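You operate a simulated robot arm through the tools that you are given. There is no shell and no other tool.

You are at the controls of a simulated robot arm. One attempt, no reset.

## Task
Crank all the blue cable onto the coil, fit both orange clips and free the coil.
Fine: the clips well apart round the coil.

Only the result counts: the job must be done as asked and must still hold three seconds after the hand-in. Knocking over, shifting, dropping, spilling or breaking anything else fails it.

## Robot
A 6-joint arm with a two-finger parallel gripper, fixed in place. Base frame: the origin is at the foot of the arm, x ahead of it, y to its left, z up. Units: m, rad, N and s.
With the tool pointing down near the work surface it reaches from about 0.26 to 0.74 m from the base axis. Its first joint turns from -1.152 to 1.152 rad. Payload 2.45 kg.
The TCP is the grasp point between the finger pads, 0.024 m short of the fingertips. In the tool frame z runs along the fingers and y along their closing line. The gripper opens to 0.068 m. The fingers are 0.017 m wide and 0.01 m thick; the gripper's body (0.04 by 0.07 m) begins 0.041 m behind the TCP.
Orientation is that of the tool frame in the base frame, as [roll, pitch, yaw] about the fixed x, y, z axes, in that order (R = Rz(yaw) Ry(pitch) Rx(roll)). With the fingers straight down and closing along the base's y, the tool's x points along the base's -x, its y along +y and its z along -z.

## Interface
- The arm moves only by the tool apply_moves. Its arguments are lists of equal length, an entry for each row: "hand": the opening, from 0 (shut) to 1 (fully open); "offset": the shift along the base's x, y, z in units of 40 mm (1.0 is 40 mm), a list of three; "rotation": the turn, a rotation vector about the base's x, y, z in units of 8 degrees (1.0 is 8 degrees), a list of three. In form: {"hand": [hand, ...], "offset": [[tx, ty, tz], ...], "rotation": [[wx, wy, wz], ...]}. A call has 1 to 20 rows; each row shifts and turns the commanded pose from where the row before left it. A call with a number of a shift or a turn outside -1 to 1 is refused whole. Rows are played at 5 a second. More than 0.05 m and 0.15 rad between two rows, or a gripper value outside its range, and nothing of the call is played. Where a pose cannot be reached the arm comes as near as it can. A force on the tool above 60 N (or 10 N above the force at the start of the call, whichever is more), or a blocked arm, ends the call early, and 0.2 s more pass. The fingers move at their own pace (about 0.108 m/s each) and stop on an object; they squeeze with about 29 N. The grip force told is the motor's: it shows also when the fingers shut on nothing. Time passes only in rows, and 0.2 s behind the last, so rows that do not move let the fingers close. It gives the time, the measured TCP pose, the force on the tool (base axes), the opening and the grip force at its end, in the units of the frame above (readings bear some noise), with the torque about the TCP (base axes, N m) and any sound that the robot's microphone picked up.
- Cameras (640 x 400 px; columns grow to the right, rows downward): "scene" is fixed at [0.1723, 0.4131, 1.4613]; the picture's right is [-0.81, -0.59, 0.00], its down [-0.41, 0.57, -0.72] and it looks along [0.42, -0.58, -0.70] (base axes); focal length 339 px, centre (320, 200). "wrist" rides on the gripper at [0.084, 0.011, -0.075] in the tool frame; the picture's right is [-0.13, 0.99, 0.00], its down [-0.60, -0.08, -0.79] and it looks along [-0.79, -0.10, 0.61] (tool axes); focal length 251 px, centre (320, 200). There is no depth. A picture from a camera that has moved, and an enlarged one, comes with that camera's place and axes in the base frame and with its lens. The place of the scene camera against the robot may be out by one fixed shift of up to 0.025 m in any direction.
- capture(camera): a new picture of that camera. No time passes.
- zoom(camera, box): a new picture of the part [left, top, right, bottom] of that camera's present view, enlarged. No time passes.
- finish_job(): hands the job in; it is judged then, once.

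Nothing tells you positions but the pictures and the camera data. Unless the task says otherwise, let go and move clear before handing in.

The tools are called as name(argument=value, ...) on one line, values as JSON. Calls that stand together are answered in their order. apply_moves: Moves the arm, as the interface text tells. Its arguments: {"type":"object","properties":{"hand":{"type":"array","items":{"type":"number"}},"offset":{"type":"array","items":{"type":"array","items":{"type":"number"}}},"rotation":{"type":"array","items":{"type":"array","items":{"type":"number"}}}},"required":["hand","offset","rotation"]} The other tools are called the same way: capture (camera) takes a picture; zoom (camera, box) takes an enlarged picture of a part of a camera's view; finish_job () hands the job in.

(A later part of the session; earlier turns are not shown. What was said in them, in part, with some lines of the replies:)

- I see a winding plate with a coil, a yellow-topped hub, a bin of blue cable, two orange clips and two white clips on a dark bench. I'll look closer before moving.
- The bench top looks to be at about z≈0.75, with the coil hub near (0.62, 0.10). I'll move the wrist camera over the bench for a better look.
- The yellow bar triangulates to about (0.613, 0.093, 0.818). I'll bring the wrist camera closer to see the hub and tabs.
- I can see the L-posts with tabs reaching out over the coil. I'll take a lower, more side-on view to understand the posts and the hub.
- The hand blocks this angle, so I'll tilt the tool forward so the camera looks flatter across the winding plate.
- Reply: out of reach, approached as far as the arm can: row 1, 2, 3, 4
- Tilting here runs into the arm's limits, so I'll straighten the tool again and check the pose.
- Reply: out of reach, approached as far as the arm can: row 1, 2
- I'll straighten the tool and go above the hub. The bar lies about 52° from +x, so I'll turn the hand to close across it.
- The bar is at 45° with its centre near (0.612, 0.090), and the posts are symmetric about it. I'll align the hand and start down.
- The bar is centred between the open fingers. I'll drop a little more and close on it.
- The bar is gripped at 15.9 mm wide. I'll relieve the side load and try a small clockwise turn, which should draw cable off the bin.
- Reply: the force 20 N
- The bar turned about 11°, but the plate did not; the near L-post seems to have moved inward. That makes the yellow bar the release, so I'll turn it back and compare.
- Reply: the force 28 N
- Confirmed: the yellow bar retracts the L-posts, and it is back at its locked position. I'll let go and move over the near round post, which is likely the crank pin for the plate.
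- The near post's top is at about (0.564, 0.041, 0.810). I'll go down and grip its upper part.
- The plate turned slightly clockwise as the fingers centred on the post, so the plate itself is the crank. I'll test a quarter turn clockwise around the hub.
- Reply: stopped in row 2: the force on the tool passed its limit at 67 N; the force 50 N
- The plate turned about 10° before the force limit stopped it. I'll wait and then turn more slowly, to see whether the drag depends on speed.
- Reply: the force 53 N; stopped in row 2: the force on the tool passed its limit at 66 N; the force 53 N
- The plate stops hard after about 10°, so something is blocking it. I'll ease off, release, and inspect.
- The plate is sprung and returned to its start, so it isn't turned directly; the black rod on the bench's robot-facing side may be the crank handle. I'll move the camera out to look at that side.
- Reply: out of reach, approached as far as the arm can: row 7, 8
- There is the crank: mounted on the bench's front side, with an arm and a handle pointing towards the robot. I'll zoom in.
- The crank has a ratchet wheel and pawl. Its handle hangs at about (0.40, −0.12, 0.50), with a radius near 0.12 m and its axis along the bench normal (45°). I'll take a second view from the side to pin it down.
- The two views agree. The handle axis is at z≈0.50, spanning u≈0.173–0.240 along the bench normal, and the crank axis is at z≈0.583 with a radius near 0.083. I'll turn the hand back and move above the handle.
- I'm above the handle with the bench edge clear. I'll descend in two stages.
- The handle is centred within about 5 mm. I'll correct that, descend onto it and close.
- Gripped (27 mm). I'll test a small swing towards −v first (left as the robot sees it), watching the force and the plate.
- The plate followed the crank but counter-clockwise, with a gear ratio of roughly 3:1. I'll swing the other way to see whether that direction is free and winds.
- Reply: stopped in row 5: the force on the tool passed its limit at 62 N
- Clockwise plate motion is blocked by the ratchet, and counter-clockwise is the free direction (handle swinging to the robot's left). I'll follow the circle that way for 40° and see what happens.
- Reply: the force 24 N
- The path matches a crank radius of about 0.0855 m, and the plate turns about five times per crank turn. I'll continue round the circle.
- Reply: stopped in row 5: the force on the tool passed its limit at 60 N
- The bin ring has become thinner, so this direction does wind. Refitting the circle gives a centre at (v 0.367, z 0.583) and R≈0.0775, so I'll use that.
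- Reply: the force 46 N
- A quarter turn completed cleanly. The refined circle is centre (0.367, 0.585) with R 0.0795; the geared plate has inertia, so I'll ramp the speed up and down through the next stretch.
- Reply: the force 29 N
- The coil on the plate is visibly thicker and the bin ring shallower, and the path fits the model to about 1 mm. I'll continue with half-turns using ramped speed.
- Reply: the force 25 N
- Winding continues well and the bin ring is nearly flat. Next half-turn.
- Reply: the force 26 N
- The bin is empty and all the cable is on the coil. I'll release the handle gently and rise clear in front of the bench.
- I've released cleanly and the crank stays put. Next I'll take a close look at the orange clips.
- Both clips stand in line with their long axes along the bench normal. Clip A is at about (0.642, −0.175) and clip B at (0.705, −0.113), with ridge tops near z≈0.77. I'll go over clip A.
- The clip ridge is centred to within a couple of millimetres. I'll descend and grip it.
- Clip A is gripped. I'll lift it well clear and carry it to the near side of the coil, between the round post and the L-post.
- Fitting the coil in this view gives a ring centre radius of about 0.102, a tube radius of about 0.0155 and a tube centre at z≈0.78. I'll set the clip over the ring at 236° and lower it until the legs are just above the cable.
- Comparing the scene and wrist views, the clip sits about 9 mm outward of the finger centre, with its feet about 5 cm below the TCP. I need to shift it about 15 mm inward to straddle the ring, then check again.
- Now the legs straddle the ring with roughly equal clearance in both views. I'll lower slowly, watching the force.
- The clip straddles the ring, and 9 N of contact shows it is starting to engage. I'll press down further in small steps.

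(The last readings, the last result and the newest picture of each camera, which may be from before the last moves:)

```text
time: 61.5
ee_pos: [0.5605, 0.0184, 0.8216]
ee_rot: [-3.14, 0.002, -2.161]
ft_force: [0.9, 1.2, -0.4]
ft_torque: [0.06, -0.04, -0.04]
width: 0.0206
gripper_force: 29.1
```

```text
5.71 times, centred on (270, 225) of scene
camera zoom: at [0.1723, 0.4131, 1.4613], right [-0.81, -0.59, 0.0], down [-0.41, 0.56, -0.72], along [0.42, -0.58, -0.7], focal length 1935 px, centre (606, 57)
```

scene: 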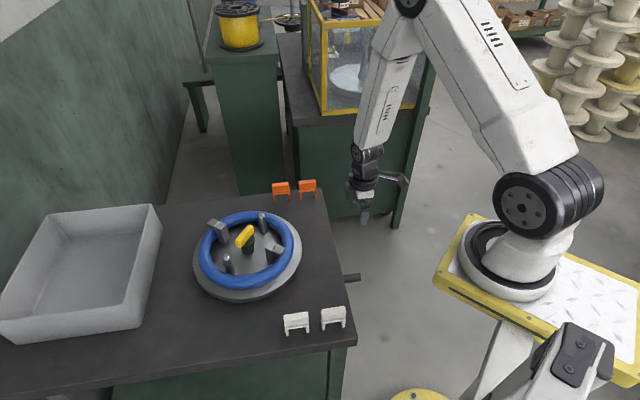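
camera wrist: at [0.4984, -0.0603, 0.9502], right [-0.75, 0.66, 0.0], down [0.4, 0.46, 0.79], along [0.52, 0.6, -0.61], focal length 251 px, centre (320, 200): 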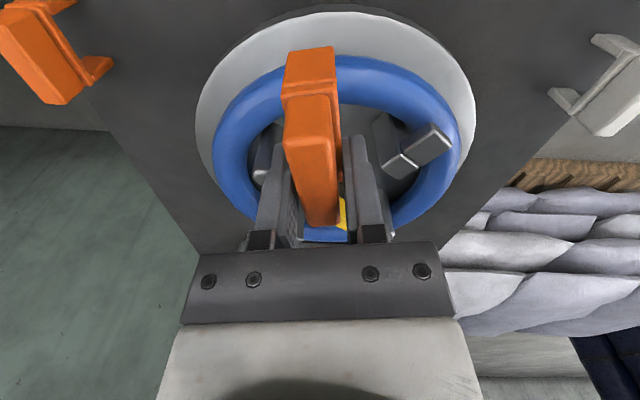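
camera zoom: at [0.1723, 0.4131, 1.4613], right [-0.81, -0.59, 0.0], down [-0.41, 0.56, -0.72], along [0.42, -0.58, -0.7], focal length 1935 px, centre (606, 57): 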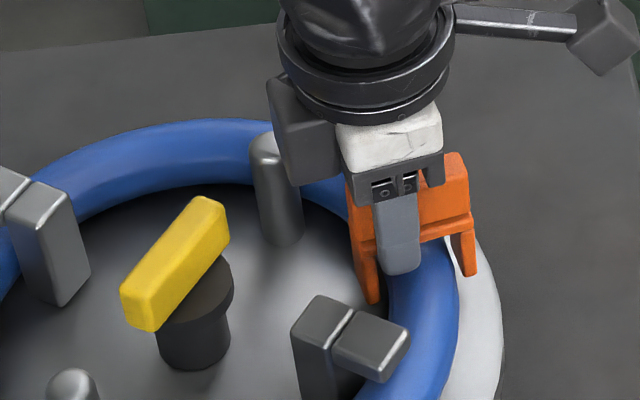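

apply_moves(hand=[0.1, 0.1, 0.1, 0.1, 0.1], offset=[[0, 0, -0.06], [0, 0, -0.06], [0, 0, -0.06], [0, 0, -0.06], [0, 0, 0]], rotation=[[0, 0, 0], [0, 0, 0], [0, 0, 0], [0, 0, 0], [0, 0, 0]])

zoom(camera="scene", box=[220, 190, 320, 260])

```text
time: 62.7
ee_pos: [0.5606, 0.0179, 0.8137]
ee_rot: [-3.137, 0.003, -2.159]
ft_force: [-9.9, -5.2, 45.8]
ft_torque: [-0.21, 0.63, 0.51]
width: 0.0207
gripper_force: 29.1
```

```text
5.71 times, centred on (270, 225) of scene
camera zoom: at [0.1712, 0.4129, 1.4615], right [-0.81, -0.59, 0.0], down [-0.41, 0.57, -0.72], along [0.42, -0.58, -0.7], focal length 1935 px, centre (606, 57)
```

zoom: 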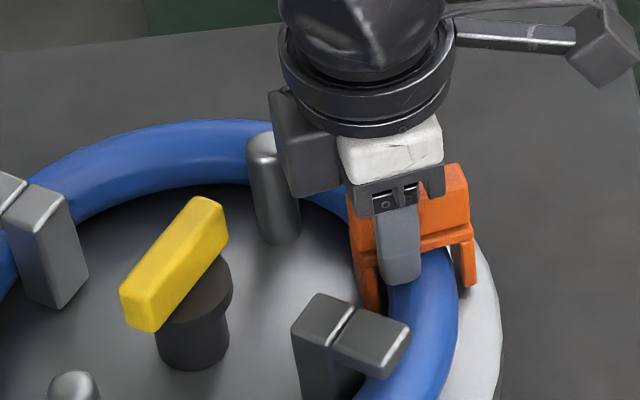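

46 N now, so the clip is either near its snap or bottoming out. I'll press slightly more and listen for a click.

apply_moves(hand=[0.1, 0.1, 0.1, 0.1], offset=[[0, 0, -0.03], [0, 0, -0.03], [0, 0, -0.03], [0, 0, 0]], rotation=[[0, 0, 0], [0, 0, 0], [0, 0, 0], [0, 0, 0]])

zoom(camera="scene", box=[240, 200, 300, 250])

zoom(camera="wrist", box=[190, 0, 480, 180])

```text
time: 63.2
ee_pos: [0.5615, 0.0172, 0.8135]
ee_rot: [-3.136, 0.004, -2.16]
ft_force: [-2.6, -2.7, 12.1]
ft_torque: [0.01, 0.28, 0.1]
width: 0.0209
gripper_force: 28.9
stopped in row 2: the force on the tool passed its limit at 63 N (the readings are from after the stop); the commanded pose is now the measured one
```

```text
8.00 times, centred on (270, 225) of scene
camera zoom: at [0.172, 0.413, 1.4614], right [-0.81, -0.59, 0.0], down [-0.41, 0.57, -0.72], along [0.42, -0.58, -0.7], focal length 2709 px, centre (720, 0)
```

zoom: 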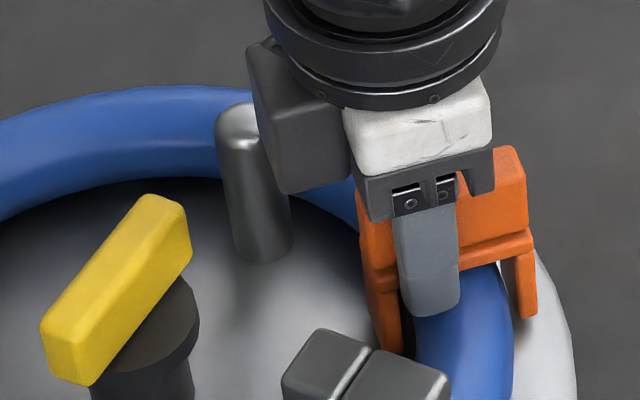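

```text
2.21 times, centred on (335, 90) of wrist
camera zoom: at [0.5046, -0.0465, 0.8894], right [-0.75, 0.66, -0.01], down [0.4, 0.46, 0.8], along [0.53, 0.6, -0.61], focal length 555 px, centre (287, 443)
```

zoom: 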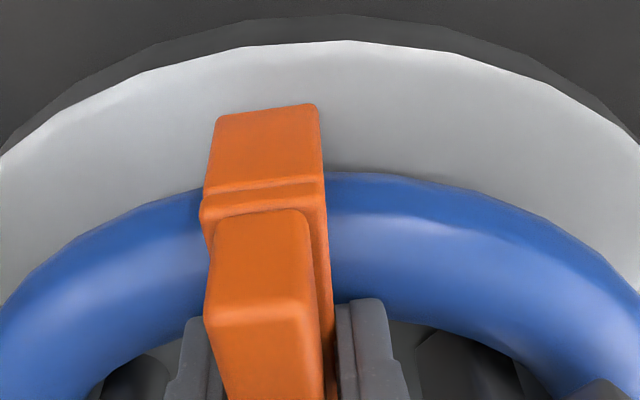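

The clip has bottomed with its flange on the cable. I'll release, rise a little and check that it stays seated.

apply_moves(hand=[0.1, 0.7, 0.7, 0.7, 0.7, 0.7, 0.7], offset=[[0, 0, 0.02], [0, 0, 0], [0, 0, 0], [0, 0, 0.5], [0, 0, 0.8], [0, 0, 0.8], [0, 0, 0.8]], rotation=[[0, 0, 0], [0, 0, 0], [0, 0, 0], [0, 0, 0], [0, 0, 0], [0, 0, 0], [0, 0, 0]])

zoom(camera="scene", box=[220, 190, 320, 260])

capture(camera="wrist")

capture(camera="scene")

```text
time: 64.8
ee_pos: [0.5618, 0.016, 0.9305]
ee_rot: [-3.136, 0.004, -2.161]
ft_force: [-0.1, 0.3, 0.3]
ft_torque: [0.05, 0.01, 0.0]
width: 0.0477
gripper_force: 0.0
```

```text
5.71 times, centred on (270, 225) of scene
camera zoom: at [0.1723, 0.4131, 1.4613], right [-0.81, -0.59, 0.0], down [-0.41, 0.57, -0.72], along [0.42, -0.58, -0.7], focal length 1935 px, centre (606, 57)
```

zoom: 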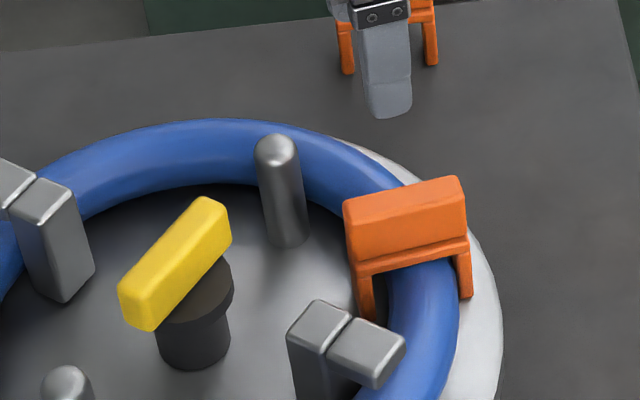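

```text
taken
camera wrist: at [0.5044, -0.0473, 1.0052], right [-0.75, 0.66, 0.0], down [0.4, 0.46, 0.8], along [0.53, 0.6, -0.61], focal length 251 px, centre (320, 200)
```

wrist: 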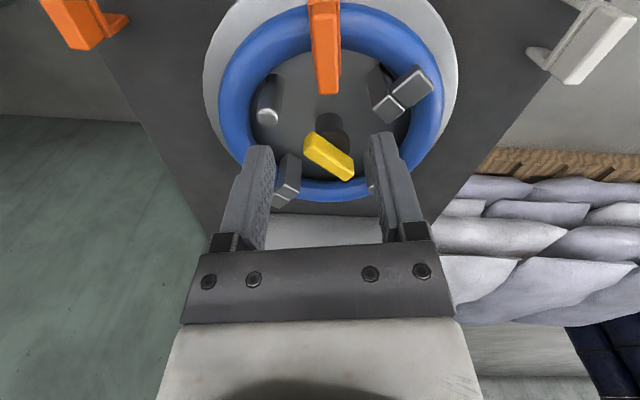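

```text
taken
```

scene: 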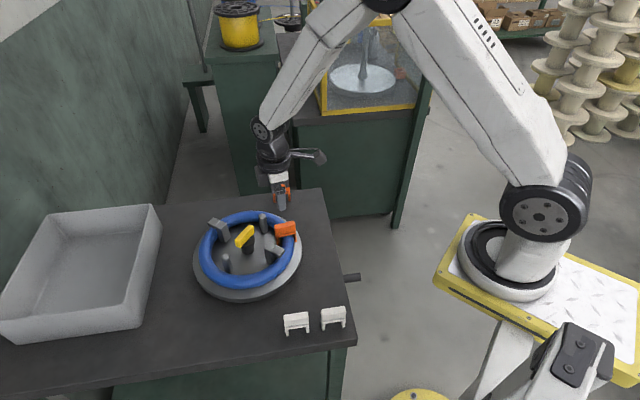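

Clip A sits square on the ring and stayed put. Now for clip B, estimated at about (0.695, −0.124).

apply_moves(hand=[1, 1, 1, 1, 1, 1, 1, 1], offset=[[0.66, -0.7, 0], [0.66, -0.7, 0], [0.66, -0.7, 0], [0.66, -0.7, 0], [0.66, -0.7, 0], [0, 0, -0.9], [0, 0, -0.9], [0, 0, 0]], rotation=[[0, 0, -0.35], [0, 0, -0.35], [0, 0, -0.35], [0, 0, -0.35], [0, 0, 0], [0, 0, 0], [0, 0, 0], [0, 0, 0]])

capture(camera="wrist")

zoom(camera="scene", box=[245, 150, 325, 210])

```text
time: 66.6
ee_pos: [0.6926, -0.1205, 0.8557]
ee_rot: [-3.136, 0.003, -2.353]
ft_force: [0.6, 0.1, -0.5]
ft_torque: [-0.02, 0.02, 0.02]
width: 0.0682
gripper_force: 0.0
```

```text
taken
camera wrist: at [0.6247, -0.173, 0.9315], right [-0.61, 0.79, -0.01], down [0.48, 0.37, 0.8], along [0.63, 0.48, -0.61], focal length 251 px, centre (320, 200)
```

wrist: 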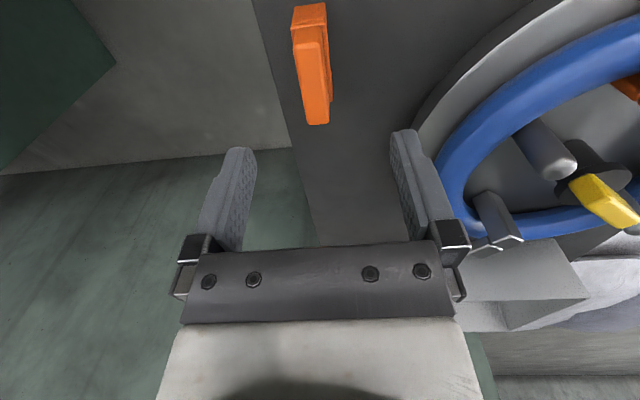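

```text
6.67 times, centred on (285, 180) of scene
camera zoom: at [0.1723, 0.4131, 1.4613], right [-0.81, -0.59, 0.0], down [-0.41, 0.57, -0.72], along [0.42, -0.58, -0.7], focal length 2258 px, centre (553, 333)
```

zoom: 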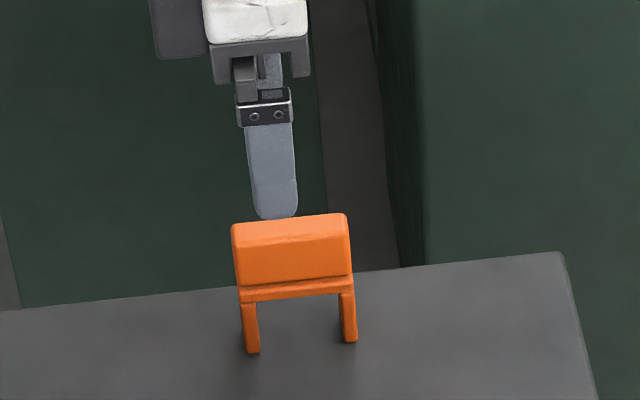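

apply_moves(hand=[1, 1, 1, 1, 0.1, 0.1, 0.1], offset=[[0.06, -0.08, -0.6], [0, 0, -0.8], [0, 0, -0.7], [0, 0, 0], [0, 0, 0], [0, 0, 0], [0, 0, 0]], rotation=[[0, 0, 0], [0, 0, 0], [0, 0, 0], [0, 0, 0], [0, 0, 0], [0, 0, 0], [0, 0, 0]])

capture(camera="wrist")

zoom(camera="scene", box=[245, 150, 325, 210])

```text
time: 68.2
ee_pos: [0.6949, -0.1258, 0.7733]
ee_rot: [-3.135, 0.004, -2.355]
ft_force: [0.1, -0.3, -0.8]
ft_torque: [0.01, 0.02, 0.01]
width: 0.0207
gripper_force: 28.8
```

```text
taken
camera wrist: at [0.6261, -0.1775, 0.8483], right [-0.61, 0.79, 0.0], down [0.48, 0.37, 0.8], along [0.63, 0.48, -0.61], focal length 251 px, centre (320, 200)
```

wrist: 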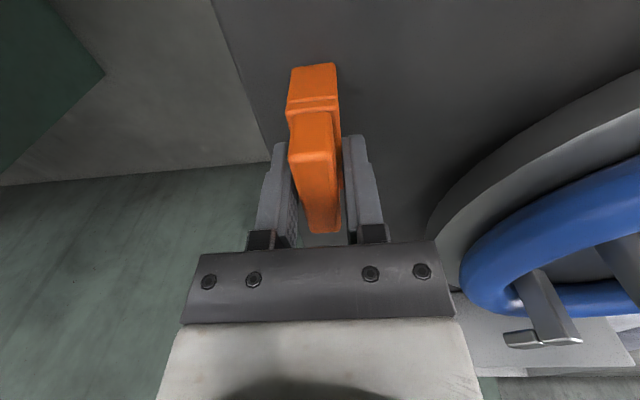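

```text
6.67 times, centred on (285, 180) of scene
camera zoom: at [0.1723, 0.4131, 1.4613], right [-0.81, -0.59, 0.0], down [-0.41, 0.57, -0.72], along [0.42, -0.58, -0.7], focal length 2258 px, centre (553, 333)
```

zoom: 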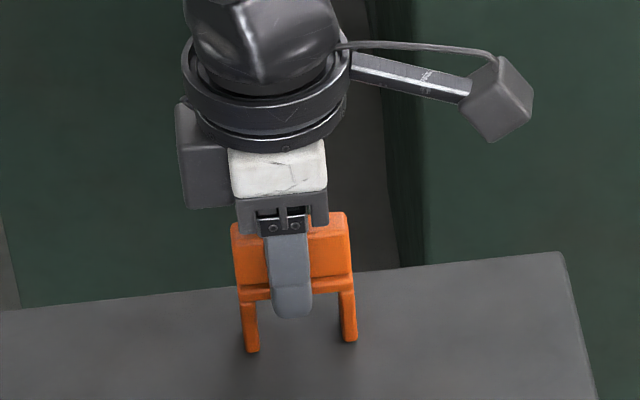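

Clip B is gripped, nearly centred this time. I'll lift it and carry it to the opposite side of the coil at 56°.

apply_moves(hand=[0.1, 0.1, 0.1, 0.1, 0.1, 0.1, 0.1, 0.1, 0.1, 0.1, 0.1, 0.1, 0.1, 0.1], offset=[[0, 0, 0.5], [0, 0, 0.9], [0, 0, 0.9], [0, 0, 0.9], [0, 0, 0.45], [-0.07, 0.96, 0], [-0.07, 0.96, 0], [-0.07, 0.96, 0], [-0.07, 0.96, 0], [-0.07, 0.96, 0], [-0.07, 0.96, 0], [-0.07, 0.96, 0], [-0.07, 0.96, 0], [0, 0, 0]], rotation=[[0, 0, 0], [0, 0, 0], [0, 0, 0], [0, 0, 0], [0, 0, 0], [0, 0, 0.35], [0, 0, 0.35], [0, 0, 0.35], [0, 0, 0.35], [0, 0, 0], [0, 0, 0], [0, 0, 0], [0, 0, 0], [0, 0, 0]])

capture(camera="wrist")

zoom(camera="scene", box=[180, 180, 310, 290])

```text
time: 71.2
ee_pos: [0.6736, 0.1806, 0.9206]
ee_rot: [-3.136, 0.004, -2.161]
ft_force: [-0.5, 0.0, -1.0]
ft_torque: [0.04, 0.02, 0.02]
width: 0.0208
gripper_force: 28.7
```

```text
taken
camera wrist: at [0.616, 0.1168, 0.9955], right [-0.75, 0.66, 0.0], down [0.4, 0.46, 0.8], along [0.53, 0.6, -0.61], focal length 251 px, centre (320, 200)
```

wrist: 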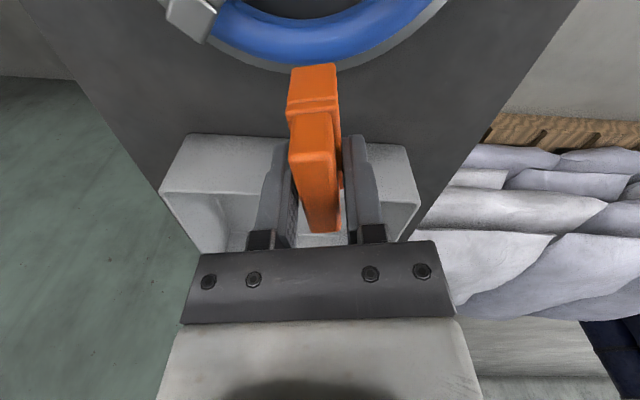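

```text
3.64 times, centred on (245, 235) of scene
camera zoom: at [0.1722, 0.4131, 1.4613], right [-0.81, -0.59, 0.0], down [-0.41, 0.56, -0.72], along [0.42, -0.58, -0.7], focal length 1231 px, centre (593, 73)
```

zoom: 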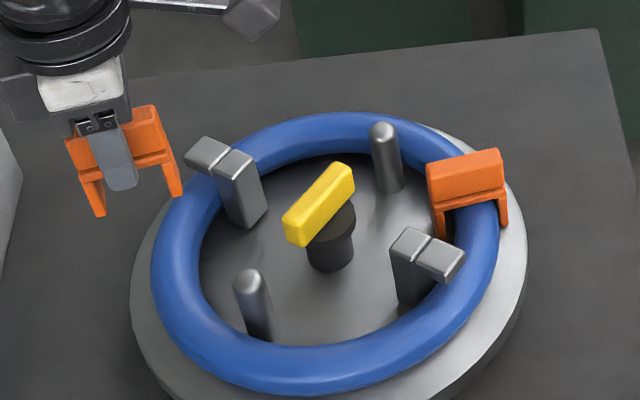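

apply_moves(hand=[0.1, 0.1, 0.1], offset=[[-0.055, -0.04, -0.7], [0, 0, -0.75], [0, 0, 0]], rotation=[[0, 0, 0], [0, 0, 0], [0, 0, 0]])

capture(camera="wrist")

zoom(camera="scene", box=[190, 190, 290, 280])

```text
time: 72.0
ee_pos: [0.6704, 0.18, 0.8615]
ee_rot: [-3.136, 0.003, -2.16]
ft_force: [-0.1, -0.7, 0.0]
ft_torque: [0.02, -0.01, -0.03]
width: 0.0205
gripper_force: 29.1
```

```text
taken
camera wrist: at [0.6137, 0.1159, 0.937], right [-0.75, 0.66, -0.01], down [0.4, 0.46, 0.8], along [0.53, 0.6, -0.61], focal length 251 px, centre (320, 200)
```

wrist: 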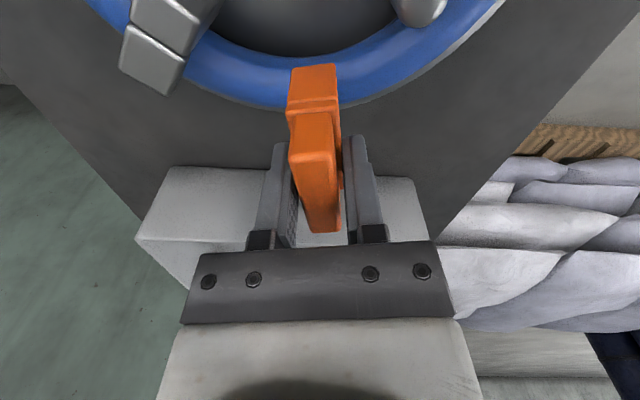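

```text
4.44 times, centred on (240, 235) of scene
camera zoom: at [0.1723, 0.4131, 1.4613], right [-0.81, -0.59, 0.0], down [-0.41, 0.57, -0.72], along [0.42, -0.58, -0.7], focal length 1505 px, centre (676, 44)
```

zoom: 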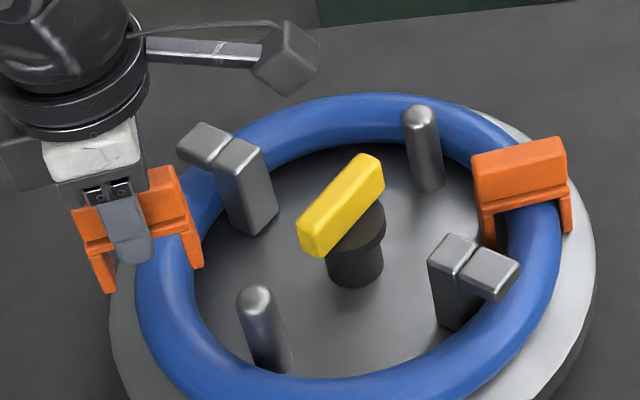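

The clip is nearly aligned. I'll nudge it about 3 mm inward, then lower slowly.

apply_moves(hand=[0.1, 0.1, 0.1, 0.1, 0.1, 0.1, 0.1], offset=[[-0.045, -0.07, -0.05], [0, 0, -0.15], [0, 0, -0.15], [0, 0, -0.1], [0, 0, -0.1], [0, 0, -0.1], [0, 0, 0]], rotation=[[0, 0, 0], [0, 0, 0], [0, 0, 0], [0, 0, 0], [0, 0, 0], [0, 0, 0], [0, 0, 0]])

zoom(camera="wrist", box=[190, 0, 480, 180])

zoom(camera="scene", box=[190, 190, 290, 280])

```text
time: 73.6
ee_pos: [0.6702, 0.1769, 0.8351]
ee_rot: [-3.136, 0.004, -2.159]
ft_force: [0.1, -0.9, -0.3]
ft_torque: [-0.02, -0.03, -0.01]
width: 0.021
gripper_force: 29.7
```

```text
2.21 times, centred on (335, 90) of wrist
camera zoom: at [0.6122, 0.1132, 0.9112], right [-0.75, 0.66, 0.0], down [0.4, 0.46, 0.8], along [0.53, 0.6, -0.61], focal length 555 px, centre (287, 443)
```

zoom: 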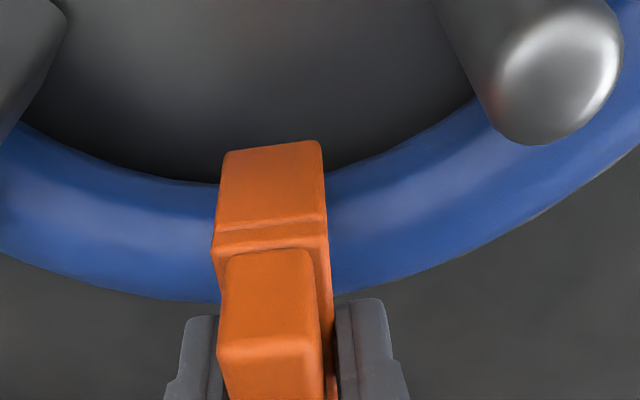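

```text
4.44 times, centred on (240, 235) of scene
camera zoom: at [0.1723, 0.4131, 1.4613], right [-0.81, -0.59, 0.0], down [-0.41, 0.57, -0.72], along [0.42, -0.58, -0.7], focal length 1505 px, centre (676, 44)
```

zoom: 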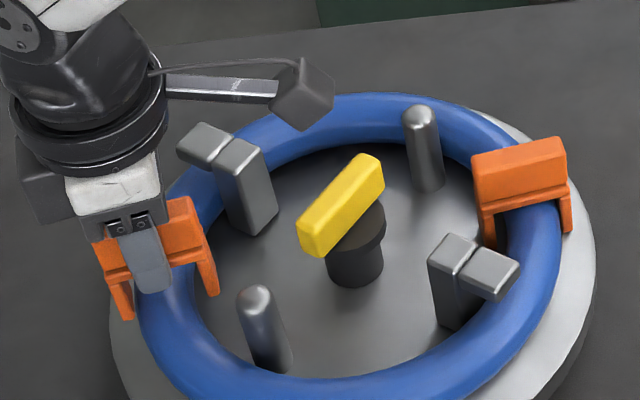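

No contact yet and the legs are on both sides of the ring. I'll continue pressing down.

apply_moves(hand=[0.1, 0.1, 0.1, 0.1, 0.1, 0.1, 0.1], offset=[[0, 0, -0.08], [0, 0, -0.08], [0, 0, -0.08], [0, 0, -0.08], [0, 0, -0.08], [0, 0, -0.08], [0, 0, 0]], rotation=[[0, 0, 0], [0, 0, 0], [0, 0, 0], [0, 0, 0], [0, 0, 0], [0, 0, 0], [0, 0, 0]])

zoom(camera="scene", box=[190, 190, 290, 280])

```text
time: 75.2
ee_pos: [0.67, 0.1772, 0.8161]
ee_rot: [-3.135, 0.003, -2.16]
ft_force: [0.6, 0.3, -1.2]
ft_torque: [-0.02, -0.01, -0.03]
width: 0.0207
gripper_force: 28.8
```

```text
4.44 times, centred on (240, 235) of scene
camera zoom: at [0.1723, 0.4131, 1.4613], right [-0.81, -0.59, 0.0], down [-0.41, 0.57, -0.72], along [0.42, -0.58, -0.7], focal length 1505 px, centre (676, 44)
```

zoom: 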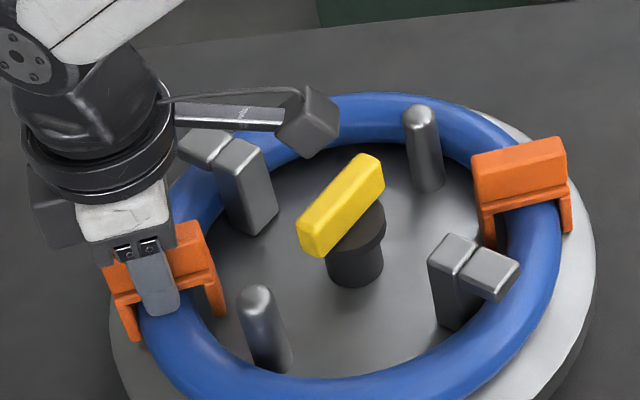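

apply_moves(hand=[0.1, 0.1, 0.1, 0.1, 0.1, 0.1], offset=[[0, 0, -0.05], [0, 0, -0.05], [0, 0, -0.05], [0, 0, -0.05], [0, 0, -0.05], [0, 0, 0]], rotation=[[0, 0, 0], [0, 0, 0], [0, 0, 0], [0, 0, 0], [0, 0, 0], [0, 0, 0]])

zoom(camera="scene", box=[190, 190, 290, 280])

```text
time: 76.6
ee_pos: [0.6741, 0.1776, 0.8143]
ee_rot: [-3.129, 0.012, -2.159]
ft_force: [-11.0, -17.9, 56.4]
ft_torque: [-0.13, 0.74, 0.05]
width: 0.0206
gripper_force: 28.2
```

```text
4.44 times, centred on (240, 235) of scene
camera zoom: at [0.1708, 0.4123, 1.4617], right [-0.81, -0.59, 0.0], down [-0.41, 0.57, -0.72], along [0.42, -0.58, -0.7], focal length 1505 px, centre (676, 44)
```

zoom: 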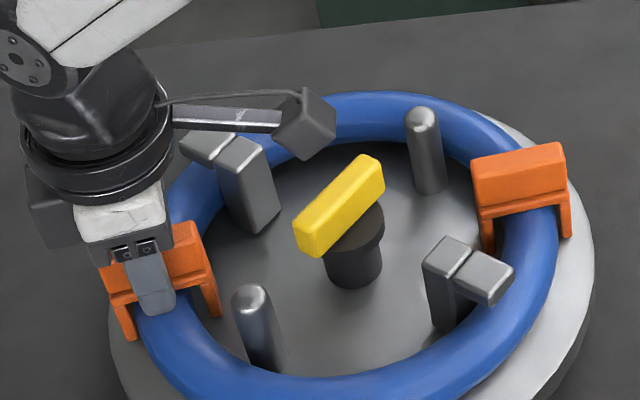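

Clip B has bottomed with 56 N. I'll relieve the load, open and rise.

apply_moves(hand=[0.1, 0.1, 0.7, 0.7, 0.7, 0.7, 0.7, 0.7, 0.7], offset=[[0, 0, 0.06], [0, 0, 0.06], [0, 0, 0], [0, 0, 0], [0, 0, 0.5], [0, 0, 0.8], [0, 0, 0.8], [0, 0, 0.8], [0, 0, 0]], rotation=[[0, 0, 0], [0, 0, 0], [0, 0, 0], [0, 0, 0], [0, 0, 0], [0, 0, 0], [0, 0, 0], [0, 0, 0], [0, 0, 0]])

zoom(camera="scene", box=[190, 190, 310, 290])

capture(camera="wrist")

```text
time: 78.6
ee_pos: [0.6703, 0.1778, 0.9289]
ee_rot: [-3.138, 0.001, -2.158]
ft_force: [-0.3, -0.1, 0.0]
ft_torque: [0.01, 0.01, 0.0]
width: 0.0479
gripper_force: 0.1
```

```text
4.00 times, centred on (250, 240) of scene
camera zoom: at [0.1723, 0.4131, 1.4613], right [-0.81, -0.59, 0.0], down [-0.41, 0.57, -0.72], along [0.42, -0.58, -0.7], focal length 1355 px, centre (600, 40)
```

zoom: 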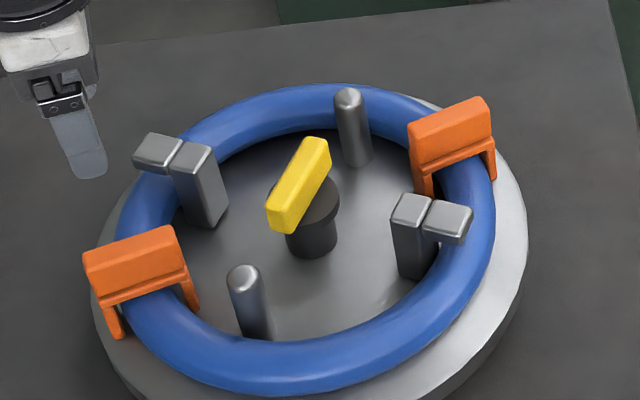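

```text
taken
camera wrist: at [0.6127, 0.1138, 1.0028], right [-0.75, 0.66, 0.0], down [0.4, 0.46, 0.79], along [0.53, 0.6, -0.61], focal length 251 px, centre (320, 200)
```

wrist: 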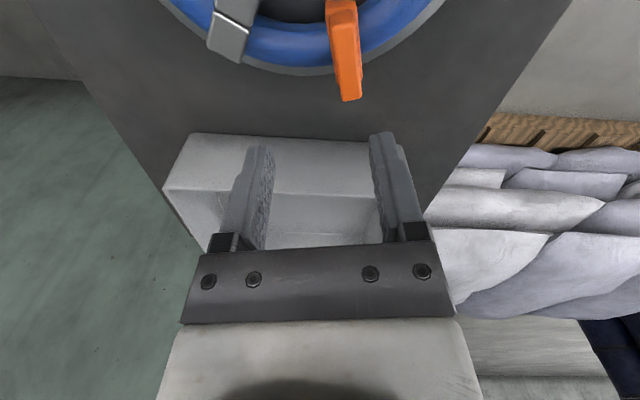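

Both clips sit well on the ring on opposite sides. Next I'll free the coil with the yellow bar, which now lies at about 109°, so I'll go over it and turn the hand to match.

apply_moves(hand=[1, 1, 1, 1, 1, 1, 1, 1], offset=[[-0.46, -0.72, 0.1], [-0.46, -0.72, 0.1], [-0.45, -0.72, 0], [0, 0, 0], [0, 0, 0], [0, 0, 0], [0, 0, 0], [0, 0, 0]], rotation=[[0, 0, 0.95], [0, 0, 0.95], [0, 0, 0.95], [0, 0, 0.95], [0, 0, 0.95], [0, 0, 0.95], [0, 0, 0.9], [0, 0, 0]])

capture(camera="wrist")

zoom(camera="scene", box=[190, 190, 310, 290])

```text
time: 80.4
ee_pos: [0.6156, 0.0901, 0.9353]
ee_rot: [-3.136, 0.003, -1.235]
ft_force: [1.0, -0.5, 0.7]
ft_torque: [0.0, -0.02, 0.0]
width: 0.068
gripper_force: 0.1
```

```text
taken
camera wrist: at [0.631, 0.0076, 1.0107], right [-0.98, -0.2, -0.01], down [-0.13, 0.59, 0.8], along [-0.16, 0.78, -0.61], focal length 251 px, centre (320, 200)
```

wrist: 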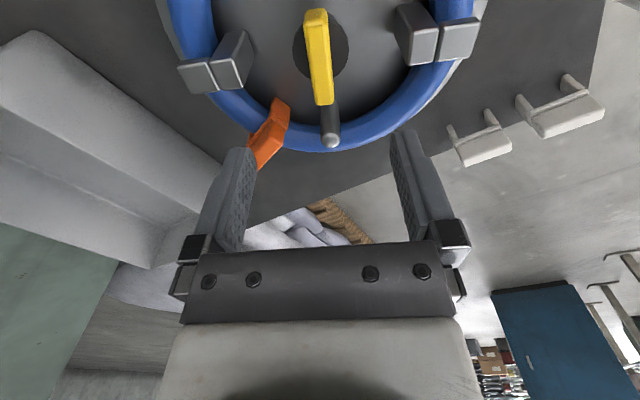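

```text
4.00 times, centred on (250, 240) of scene
camera zoom: at [0.1723, 0.4131, 1.4613], right [-0.81, -0.59, 0.0], down [-0.41, 0.57, -0.72], along [0.42, -0.58, -0.7], focal length 1355 px, centre (600, 40)
```

zoom: 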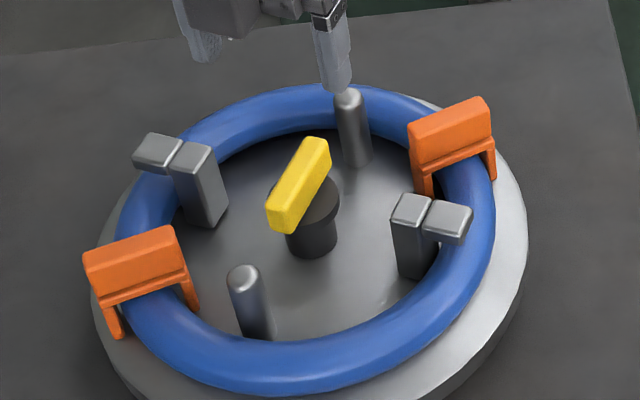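

The bar is at about 106° and centred under the hand. I'll align, descend and grip it.

apply_moves(hand=[1, 1, 1, 1, 0.1, 0.1, 0.1], offset=[[0, 0, -0.8], [0, 0, -0.9], [0, 0, -0.8], [0, 0, 0], [0, 0, 0], [0, 0, 0], [0, 0, 0]], rotation=[[0, 0, -0.36], [0, 0, 0], [0, 0, 0], [0, 0, 0], [0, 0, 0], [0, 0, 0], [0, 0, 0]])

zoom(camera="scene", box=[190, 190, 310, 290])

```text
time: 82.0
ee_pos: [0.6162, 0.0904, 0.8358]
ee_rot: [-3.13, 0.0, -1.287]
ft_force: [16.7, 2.3, -9.8]
ft_torque: [-0.19, 0.19, -0.02]
width: 0.0158
gripper_force: 34.6
```

```text
4.00 times, centred on (250, 240) of scene
camera zoom: at [0.1729, 0.4132, 1.4612], right [-0.81, -0.59, 0.0], down [-0.41, 0.56, -0.72], along [0.42, -0.58, -0.7], focal length 1355 px, centre (600, 40)
```

zoom: 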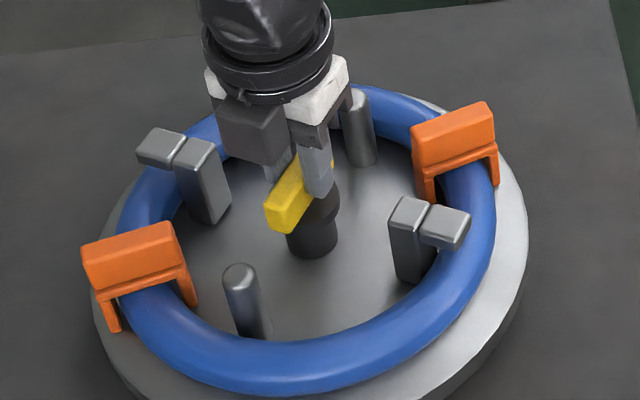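

Gripped. I'll relieve the sideways load and turn clockwise, watching the L-posts retract.

apply_moves(hand=[0.1, 0.1, 0.1, 0.1, 0.1, 0.1, 0.1], offset=[[0.05, 0, 0], [0, 0, 0], [0, 0, 0], [0, 0, 0], [0, 0, 0], [0, 0, 0], [0, 0, 0]], rotation=[[0, 0, 0], [0, 0, -0.8], [0, 0, -0.8], [0, 0, -0.8], [0, 0, -0.8], [0, 0, -0.8], [0, 0, 0]])

zoom(camera="scene", box=[190, 190, 310, 290])

```text
time: 83.6
ee_pos: [0.6153, 0.0897, 0.8354]
ee_rot: [3.14, 0.001, -1.85]
ft_force: [-23.2, -6.9, 32.3]
ft_torque: [-0.03, 0.45, 0.03]
width: 0.0159
gripper_force: 35.1
```

```text
4.00 times, centred on (250, 240) of scene
camera zoom: at [0.1711, 0.4128, 1.4615], right [-0.81, -0.59, 0.0], down [-0.41, 0.57, -0.72], along [0.42, -0.58, -0.7], focal length 1355 px, centre (600, 40)
```

zoom: 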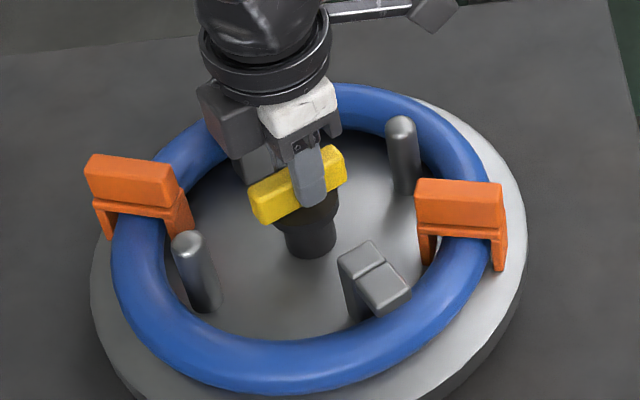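

The whole head swung clockwise with the bar until the ratchet takes up, and retraction is just starting. I'll keep turning.

apply_moves(hand=[0.1, 0.1, 0.1, 0.1, 0.1, 0.1, 0.1], offset=[[-0.06, -0.02, 0.02], [0, 0, 0], [0, 0, 0], [0, 0, 0], [0, 0, 0], [0, 0, 0], [0, 0, 0]], rotation=[[0, 0, 0], [0, 0, -0.8], [0, 0, -0.8], [0, 0, -0.8], [0, 0, -0.8], [0, 0, -0.8], [0, 0, 0]])

zoom(camera="scene", box=[190, 190, 310, 290])

```text
time: 85.2
ee_pos: [0.6138, 0.0913, 0.8363]
ee_rot: [-3.138, 0.002, -2.407]
ft_force: [-4.8, 6.9, -13.2]
ft_torque: [0.87, -0.4, 0.02]
width: 0.016
gripper_force: 34.3
```

```text
4.00 times, centred on (250, 240) of scene
camera zoom: at [0.1724, 0.4133, 1.4613], right [-0.81, -0.59, 0.0], down [-0.41, 0.56, -0.72], along [0.42, -0.58, -0.7], focal length 1355 px, centre (600, 40)
```

zoom: 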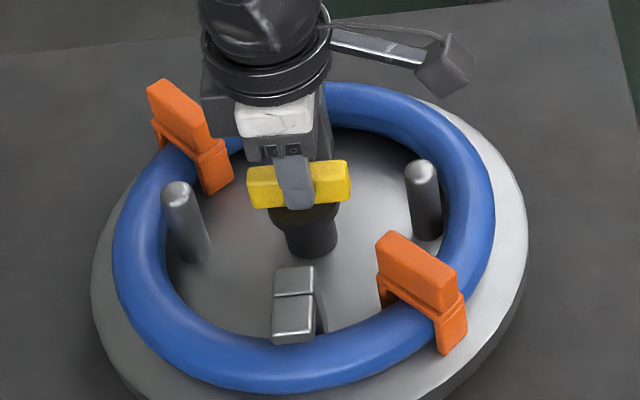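

The head has now turned back about 64°, and the bar is still aligned with the plate. It should now be near the ratchet stop, where the bar turned relative to the plate before, so I'll continue.

apply_moves(hand=[0.1, 0.1, 0.1, 0.1, 0.1], offset=[[0, 0, 0], [0, 0, 0], [0, 0, 0], [0, 0, 0], [0, 0, 0]], rotation=[[0, 0, -0.8], [0, 0, -0.8], [0, 0, -0.8], [0, 0, -0.8], [0, 0, 0]])

zoom(camera="scene", box=[190, 190, 310, 290])

```text
time: 86.4
ee_pos: [0.6135, 0.0906, 0.8355]
ee_rot: [-3.135, 0.0, -2.852]
ft_force: [-12.5, 23.2, -14.6]
ft_torque: [0.84, 0.07, 0.12]
width: 0.0161
gripper_force: 35.2
```

```text
4.00 times, centred on (250, 240) of scene
camera zoom: at [0.1722, 0.4137, 1.4611], right [-0.81, -0.59, 0.0], down [-0.41, 0.56, -0.72], along [0.42, -0.58, -0.7], focal length 1355 px, centre (600, 40)
```

zoom: 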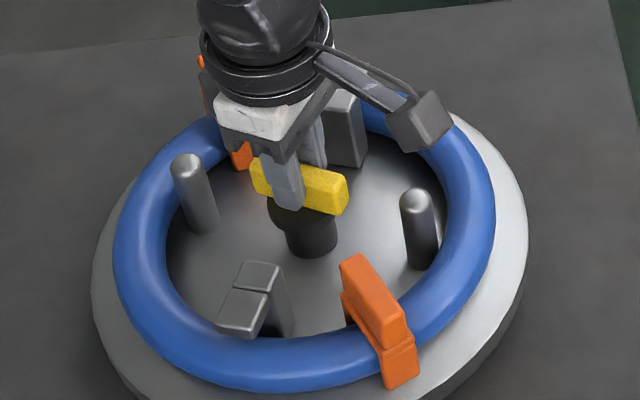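

The plate keeps following with ratchet slack. I'll keep turning until it stops and the bar moves relative to the posts.

apply_moves(hand=[0.1, 0.1, 0.1, 0.1, 0.1, 0.1], offset=[[-0.02, 0.03, 0], [0, 0, 0], [0, 0, 0], [0, 0, 0], [0, 0, 0], [0, 0, 0]], rotation=[[0, 0, -0.8], [0, 0, -0.8], [0, 0, -0.8], [0, 0, -0.8], [0, 0, -0.8], [0, 0, 0]])

zoom(camera="scene", box=[190, 190, 310, 290])

```text
time: 87.8
ee_pos: [0.6134, 0.093, 0.8351]
ee_rot: [-3.137, 0.003, 2.873]
ft_force: [-5.2, 24.7, -24.4]
ft_torque: [0.72, -0.11, 0.01]
width: 0.0159
gripper_force: 34.5
```

```text
4.00 times, centred on (250, 240) of scene
camera zoom: at [0.1726, 0.4138, 1.4611], right [-0.81, -0.59, 0.0], down [-0.41, 0.56, -0.72], along [0.42, -0.58, -0.7], focal length 1355 px, centre (600, 40)
```

zoom: 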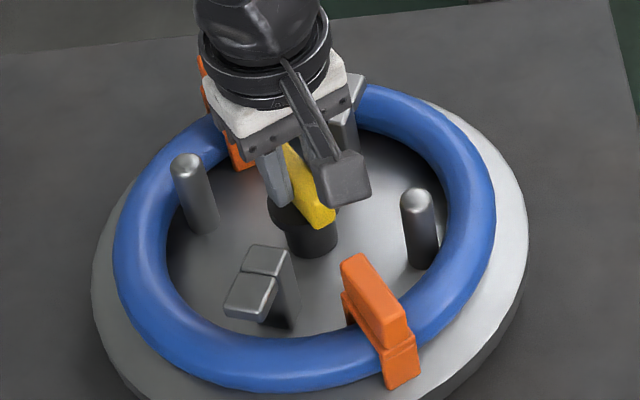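

The ratchet holds now and the L-posts are retracting inward. I'll continue.

apply_moves(hand=[0.1, 0.1, 0.1, 0.1, 0.1, 0.1], offset=[[0, 0.03, 0], [0, 0, 0], [0, 0, 0], [0, 0, 0], [0, 0, 0], [0, 0, 0]], rotation=[[0, 0, -0.8], [0, 0, -0.8], [0, 0, -0.8], [0, 0, -0.8], [0, 0, -0.8], [0, 0, 0]])

zoom(camera="scene", box=[190, 190, 310, 290])

```text
time: 89.2
ee_pos: [0.6147, 0.0932, 0.8362]
ee_rot: [-3.136, 0.002, 2.312]
ft_force: [4.7, 21.7, -28.9]
ft_torque: [0.39, -0.44, 0.0]
width: 0.0159
gripper_force: 34.5
```

```text
4.00 times, centred on (250, 240) of scene
camera zoom: at [0.1729, 0.4137, 1.4611], right [-0.81, -0.59, 0.0], down [-0.41, 0.56, -0.72], along [0.42, -0.58, -0.7], focal length 1355 px, centre (600, 40)
```

zoom: 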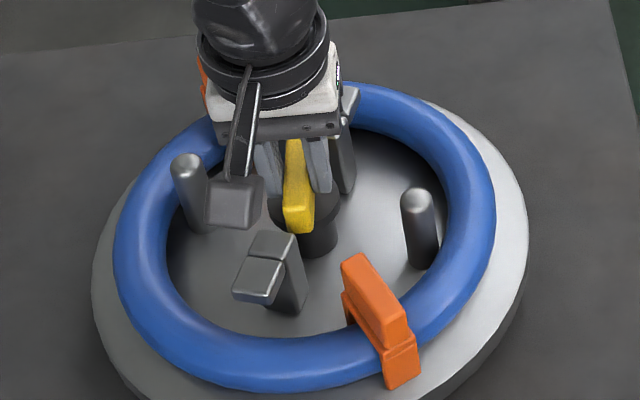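

apply_moves(hand=[0.1, 0.1, 0.1, 0.1, 0.1], offset=[[0.01, 0.03, -0.02], [0, 0, 0], [0, 0, 0], [0, 0, 0], [0, 0, 0]], rotation=[[0, 0, -0.7], [0, 0, -0.7], [0, 0, -0.7], [0, 0, -0.7], [0, 0, 0]])

zoom(camera="scene", box=[190, 190, 310, 290])

```text
time: 90.4
ee_pos: [0.6145, 0.0935, 0.8371]
ee_rot: [-3.138, 0.002, 1.924]
ft_force: [-1.3, 4.4, -6.0]
ft_torque: [0.07, -0.36, 0.81]
width: 0.0161
gripper_force: 35.2
```

```text
4.00 times, centred on (250, 240) of scene
camera zoom: at [0.1724, 0.4132, 1.4613], right [-0.81, -0.59, 0.0], down [-0.41, 0.56, -0.72], along [0.42, -0.58, -0.7], focal length 1355 px, centre (600, 40)
```

zoom: 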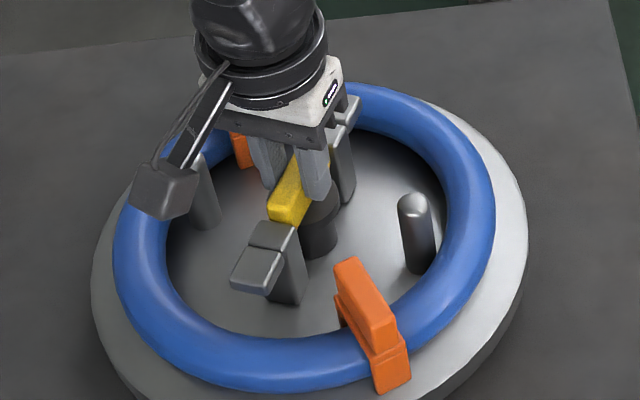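

Resistance has risen and the plate is nudging along, so the bar is at its end stop and the L-posts are fully retracted. I'll release and check that it stays.

apply_moves(hand=[0.1, 1, 1, 1, 1, 1, 1, 1], offset=[[0, 0, 0], [0, 0, 0], [0, 0, 0], [0, 0, 0.6], [0, 0, 0.8], [0, 0, 0.9], [0, 0, 0.9], [0, 0, 0]], rotation=[[0, 0, 0.2], [0, 0, 0], [0, 0, 0], [0, 0, 0], [0, 0, 0], [0, 0, 0], [0, 0, 0], [0, 0, 0]])

zoom(camera="scene", box=[190, 190, 310, 290])

capture(camera="wrist")

```text
time: 92.2
ee_pos: [0.6127, 0.0938, 0.9633]
ee_rot: [-3.136, 0.003, 1.952]
ft_force: [0.0, 0.7, 0.6]
ft_torque: [-0.01, -0.01, -0.01]
width: 0.0681
gripper_force: 0.1
```

```text
4.00 times, centred on (250, 240) of scene
camera zoom: at [0.1723, 0.4131, 1.4613], right [-0.81, -0.59, 0.0], down [-0.41, 0.57, -0.72], along [0.42, -0.58, -0.7], focal length 1355 px, centre (600, 40)
```

zoom: 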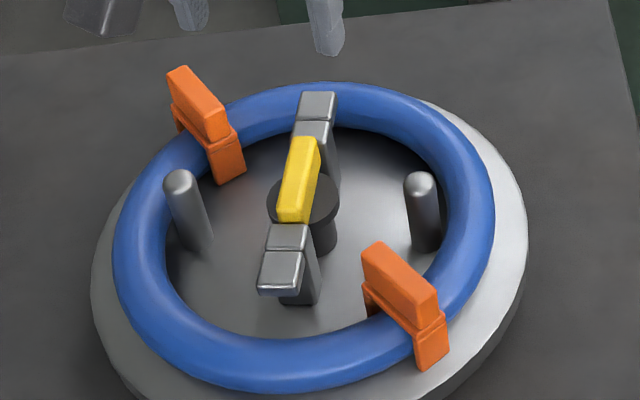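

```text
taken
camera wrist: at [0.5922, 0.1753, 1.0398], right [0.97, 0.25, -0.01], down [0.15, -0.59, 0.8], along [0.19, -0.77, -0.61], focal length 251 px, centre (320, 200)
```

wrist: 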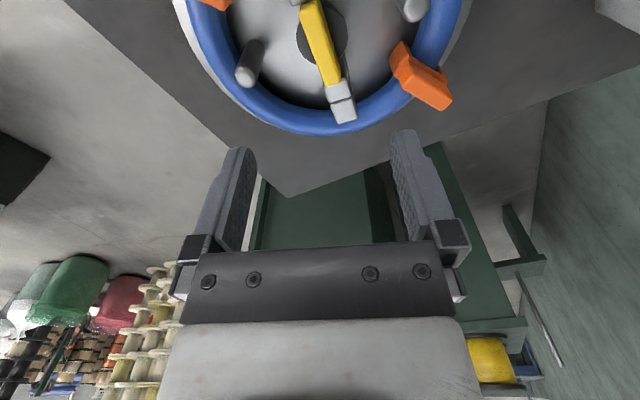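

Let me zoom to see whether the tabs are completely clear of the cable.

zoom(camera="wrist", box=[170, 0, 490, 150])

zoom(camera="scene", box=[225, 205, 285, 255])

zoom(camera="scene", box=[235, 225, 315, 285])

```text
2.00 times, centred on (330, 75) of wrist
camera zoom: at [0.5922, 0.1753, 1.0398], right [0.97, 0.25, -0.01], down [0.15, -0.59, 0.8], along [0.19, -0.77, -0.61], focal length 503 px, centre (300, 450)
```

zoom: 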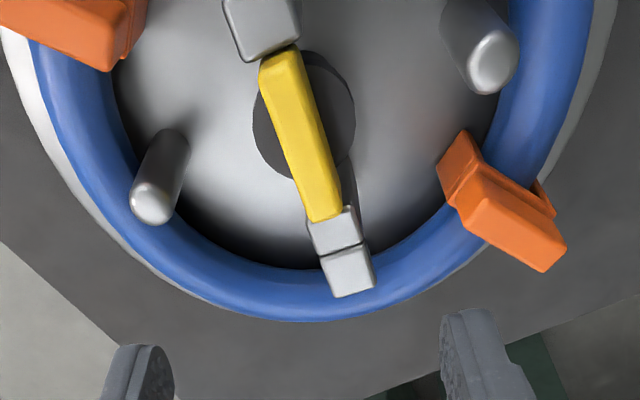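

```text
8.00 times, centred on (255, 230) of scene
camera zoom: at [0.1723, 0.4131, 1.4613], right [-0.81, -0.59, 0.0], down [-0.41, 0.57, -0.72], along [0.42, -0.58, -0.7], focal length 2709 px, centre (840, -40)
```

zoom: 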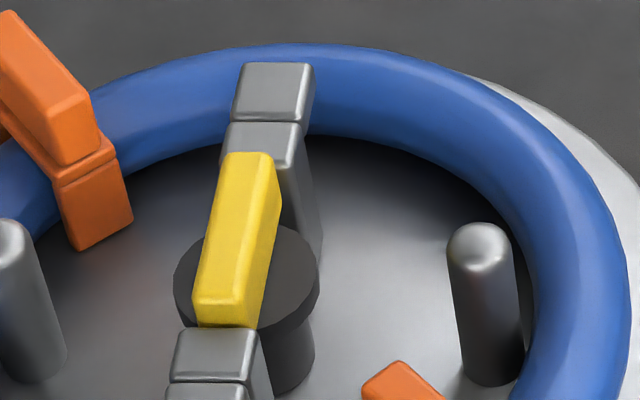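

```text
6.67 times, centred on (275, 255) of scene
camera zoom: at [0.1723, 0.4131, 1.4613], right [-0.81, -0.59, 0.0], down [-0.41, 0.57, -0.72], along [0.42, -0.58, -0.7], focal length 2258 px, centre (620, -167)
```

zoom: 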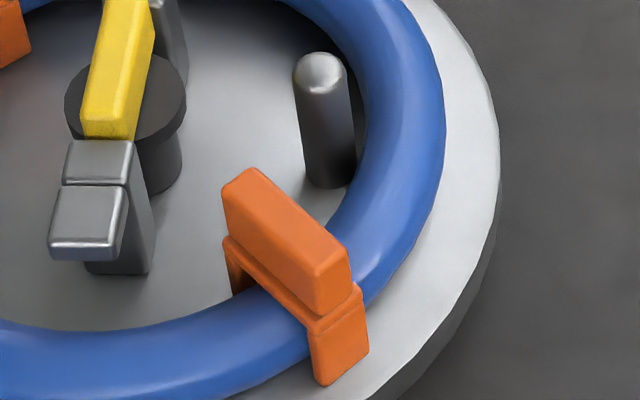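

The tab ends are at radius ≈0.079 and the cable's inner edge at ≈0.085, so the coil is clear. I'll back away, wait a few seconds and verify nothing moves.

apply_moves(hand=[1, 1, 1, 1, 1, 1, 1, 1, 1, 1, 1, 1, 1, 1, 1, 1, 1, 1, 1, 1], offset=[[0, 0, 0.9], [0, 0, 0.9], [-0.7, -0.7, 0.3], [-0.7, -0.7, 0.3], [-0.7, -0.7, 0], [-0.7, -0.7, 0], [-0.7, -0.7, 0], [0, 0, 0], [0, 0, 0], [0, 0, 0], [0, 0, 0], [0, 0, 0], [0, 0, 0], [0, 0, 0], [0, 0, 0], [0, 0, 0], [0, 0, 0], [0, 0, 0], [0, 0, 0], [0, 0, 0]], rotation=[[0, 0, 0], [0, 0, 0], [0, 0, 0], [0, 0, 0], [0, 0, 0], [0, 0, 0], [0, 0, 0], [0, 0, 0], [0, 0, 0], [0, 0, 0], [0, 0, 0], [0, 0, 0], [0, 0, 0], [0, 0, 0], [0, 0, 0], [0, 0, 0], [0, 0, 0], [0, 0, 0], [0, 0, 0], [0, 0, 0]])

capture(camera="scene")

zoom(camera="scene", box=[190, 190, 310, 310])

```text
time: 96.4
ee_pos: [0.4741, -0.0485, 1.0588]
ee_rot: [-3.137, 0.003, 1.951]
ft_force: [0.5, -0.4, 0.3]
ft_torque: [-0.02, 0.0, -0.01]
width: 0.0682
gripper_force: 0.0
```

```text
taken
```

scene: 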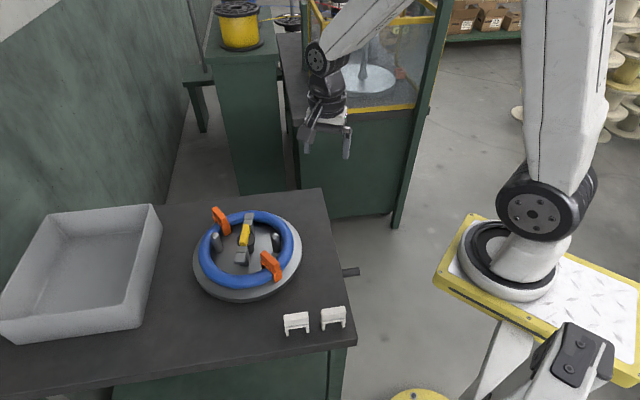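

```text
3.33 times, centred on (250, 250) of scene
camera zoom: at [0.1723, 0.4131, 1.4613], right [-0.81, -0.59, 0.0], down [-0.41, 0.57, -0.72], along [0.42, -0.58, -0.7], focal length 1129 px, centre (553, 33)
```

zoom: 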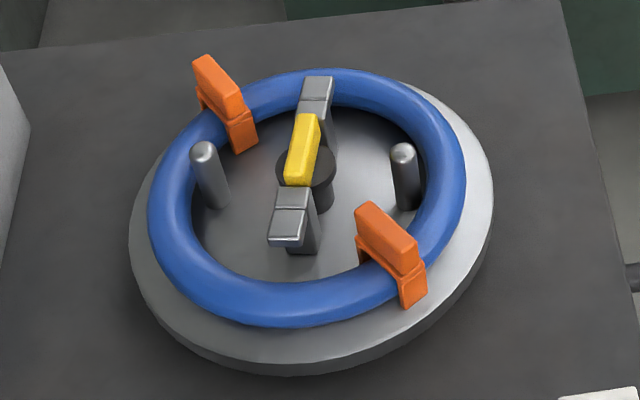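

zoom(camera="scene", box=[250, 240, 295, 290])

zoom(camera="scene", box=[205, 198, 255, 248])

capture(camera="wrist")

```text
8.00 times, centred on (272, 265) of scene
camera zoom: at [0.1723, 0.4131, 1.4613], right [-0.81, -0.59, 0.0], down [-0.41, 0.57, -0.72], along [0.42, -0.58, -0.7], focal length 2709 px, centre (700, -320)
```

zoom: 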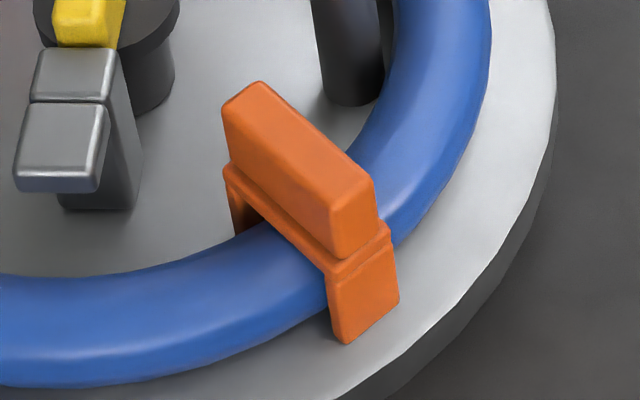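

```text
8.00 times, centred on (230, 223) of scene
camera zoom: at [0.1723, 0.4131, 1.4613], right [-0.81, -0.59, 0.0], down [-0.41, 0.57, -0.72], along [0.42, -0.58, -0.7], focal length 2709 px, centre (1040, 16)
```

zoom: 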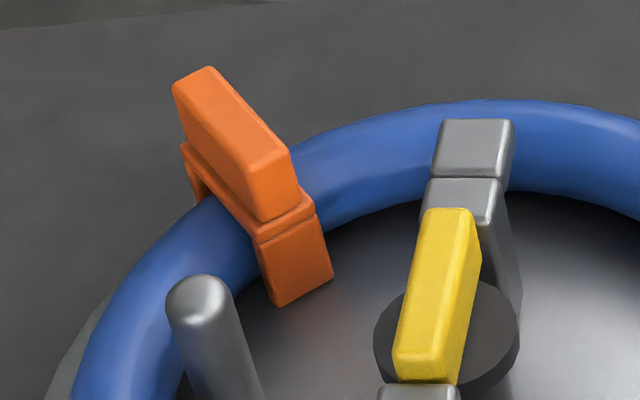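

```text
taken
camera wrist: at [0.4525, 0.0354, 1.1345], right [0.97, 0.25, 0.0], down [0.15, -0.59, 0.8], along [0.19, -0.77, -0.61], focal length 251 px, centre (320, 200)
```

wrist: 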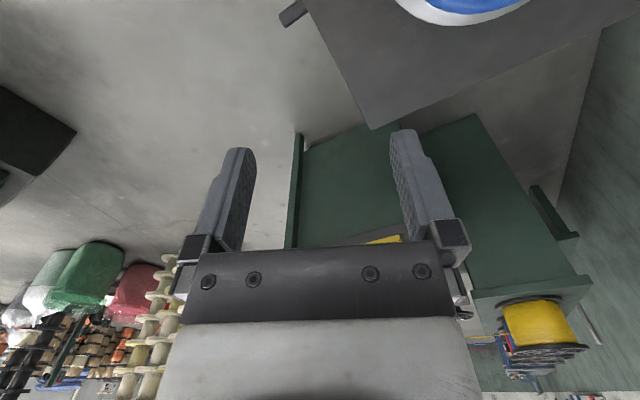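

All the blue cable is on the coil, and both orange clips are seated about 180° apart. The L-posts are retracted clear of the cable, and nothing moved while I waited. The hand is clear of the work, so I'm handing in.

finish_job()

```text
The job is handed in.
```

I wound all the blue cable onto the coil, fitted both orange clips and freed the coil, then handed the job in. I haven't been told the result.

- **Cable:** the bin is empty and the whole cable is on the coil. I wound it with the crank on the robot-facing side of the bench.
- **Clips:** both orange clips sit fully down over the cable, on opposite sides of the coil (about 180° apart).
- **Coil:** turning the yellow bar pulled the two retaining posts inward. By my estimate, their tabs now sit about 6 mm inside the cable's inner edge. I didn't lift the coil to test it.
- **Everything else:** the white clips were not touched, and I saw nothing else moved or knocked over. The setup stayed still for over two seconds while I waited, with the hand clear.

Early on I pushed against the winding plate while looking for the crank. It sprang back to where it was.
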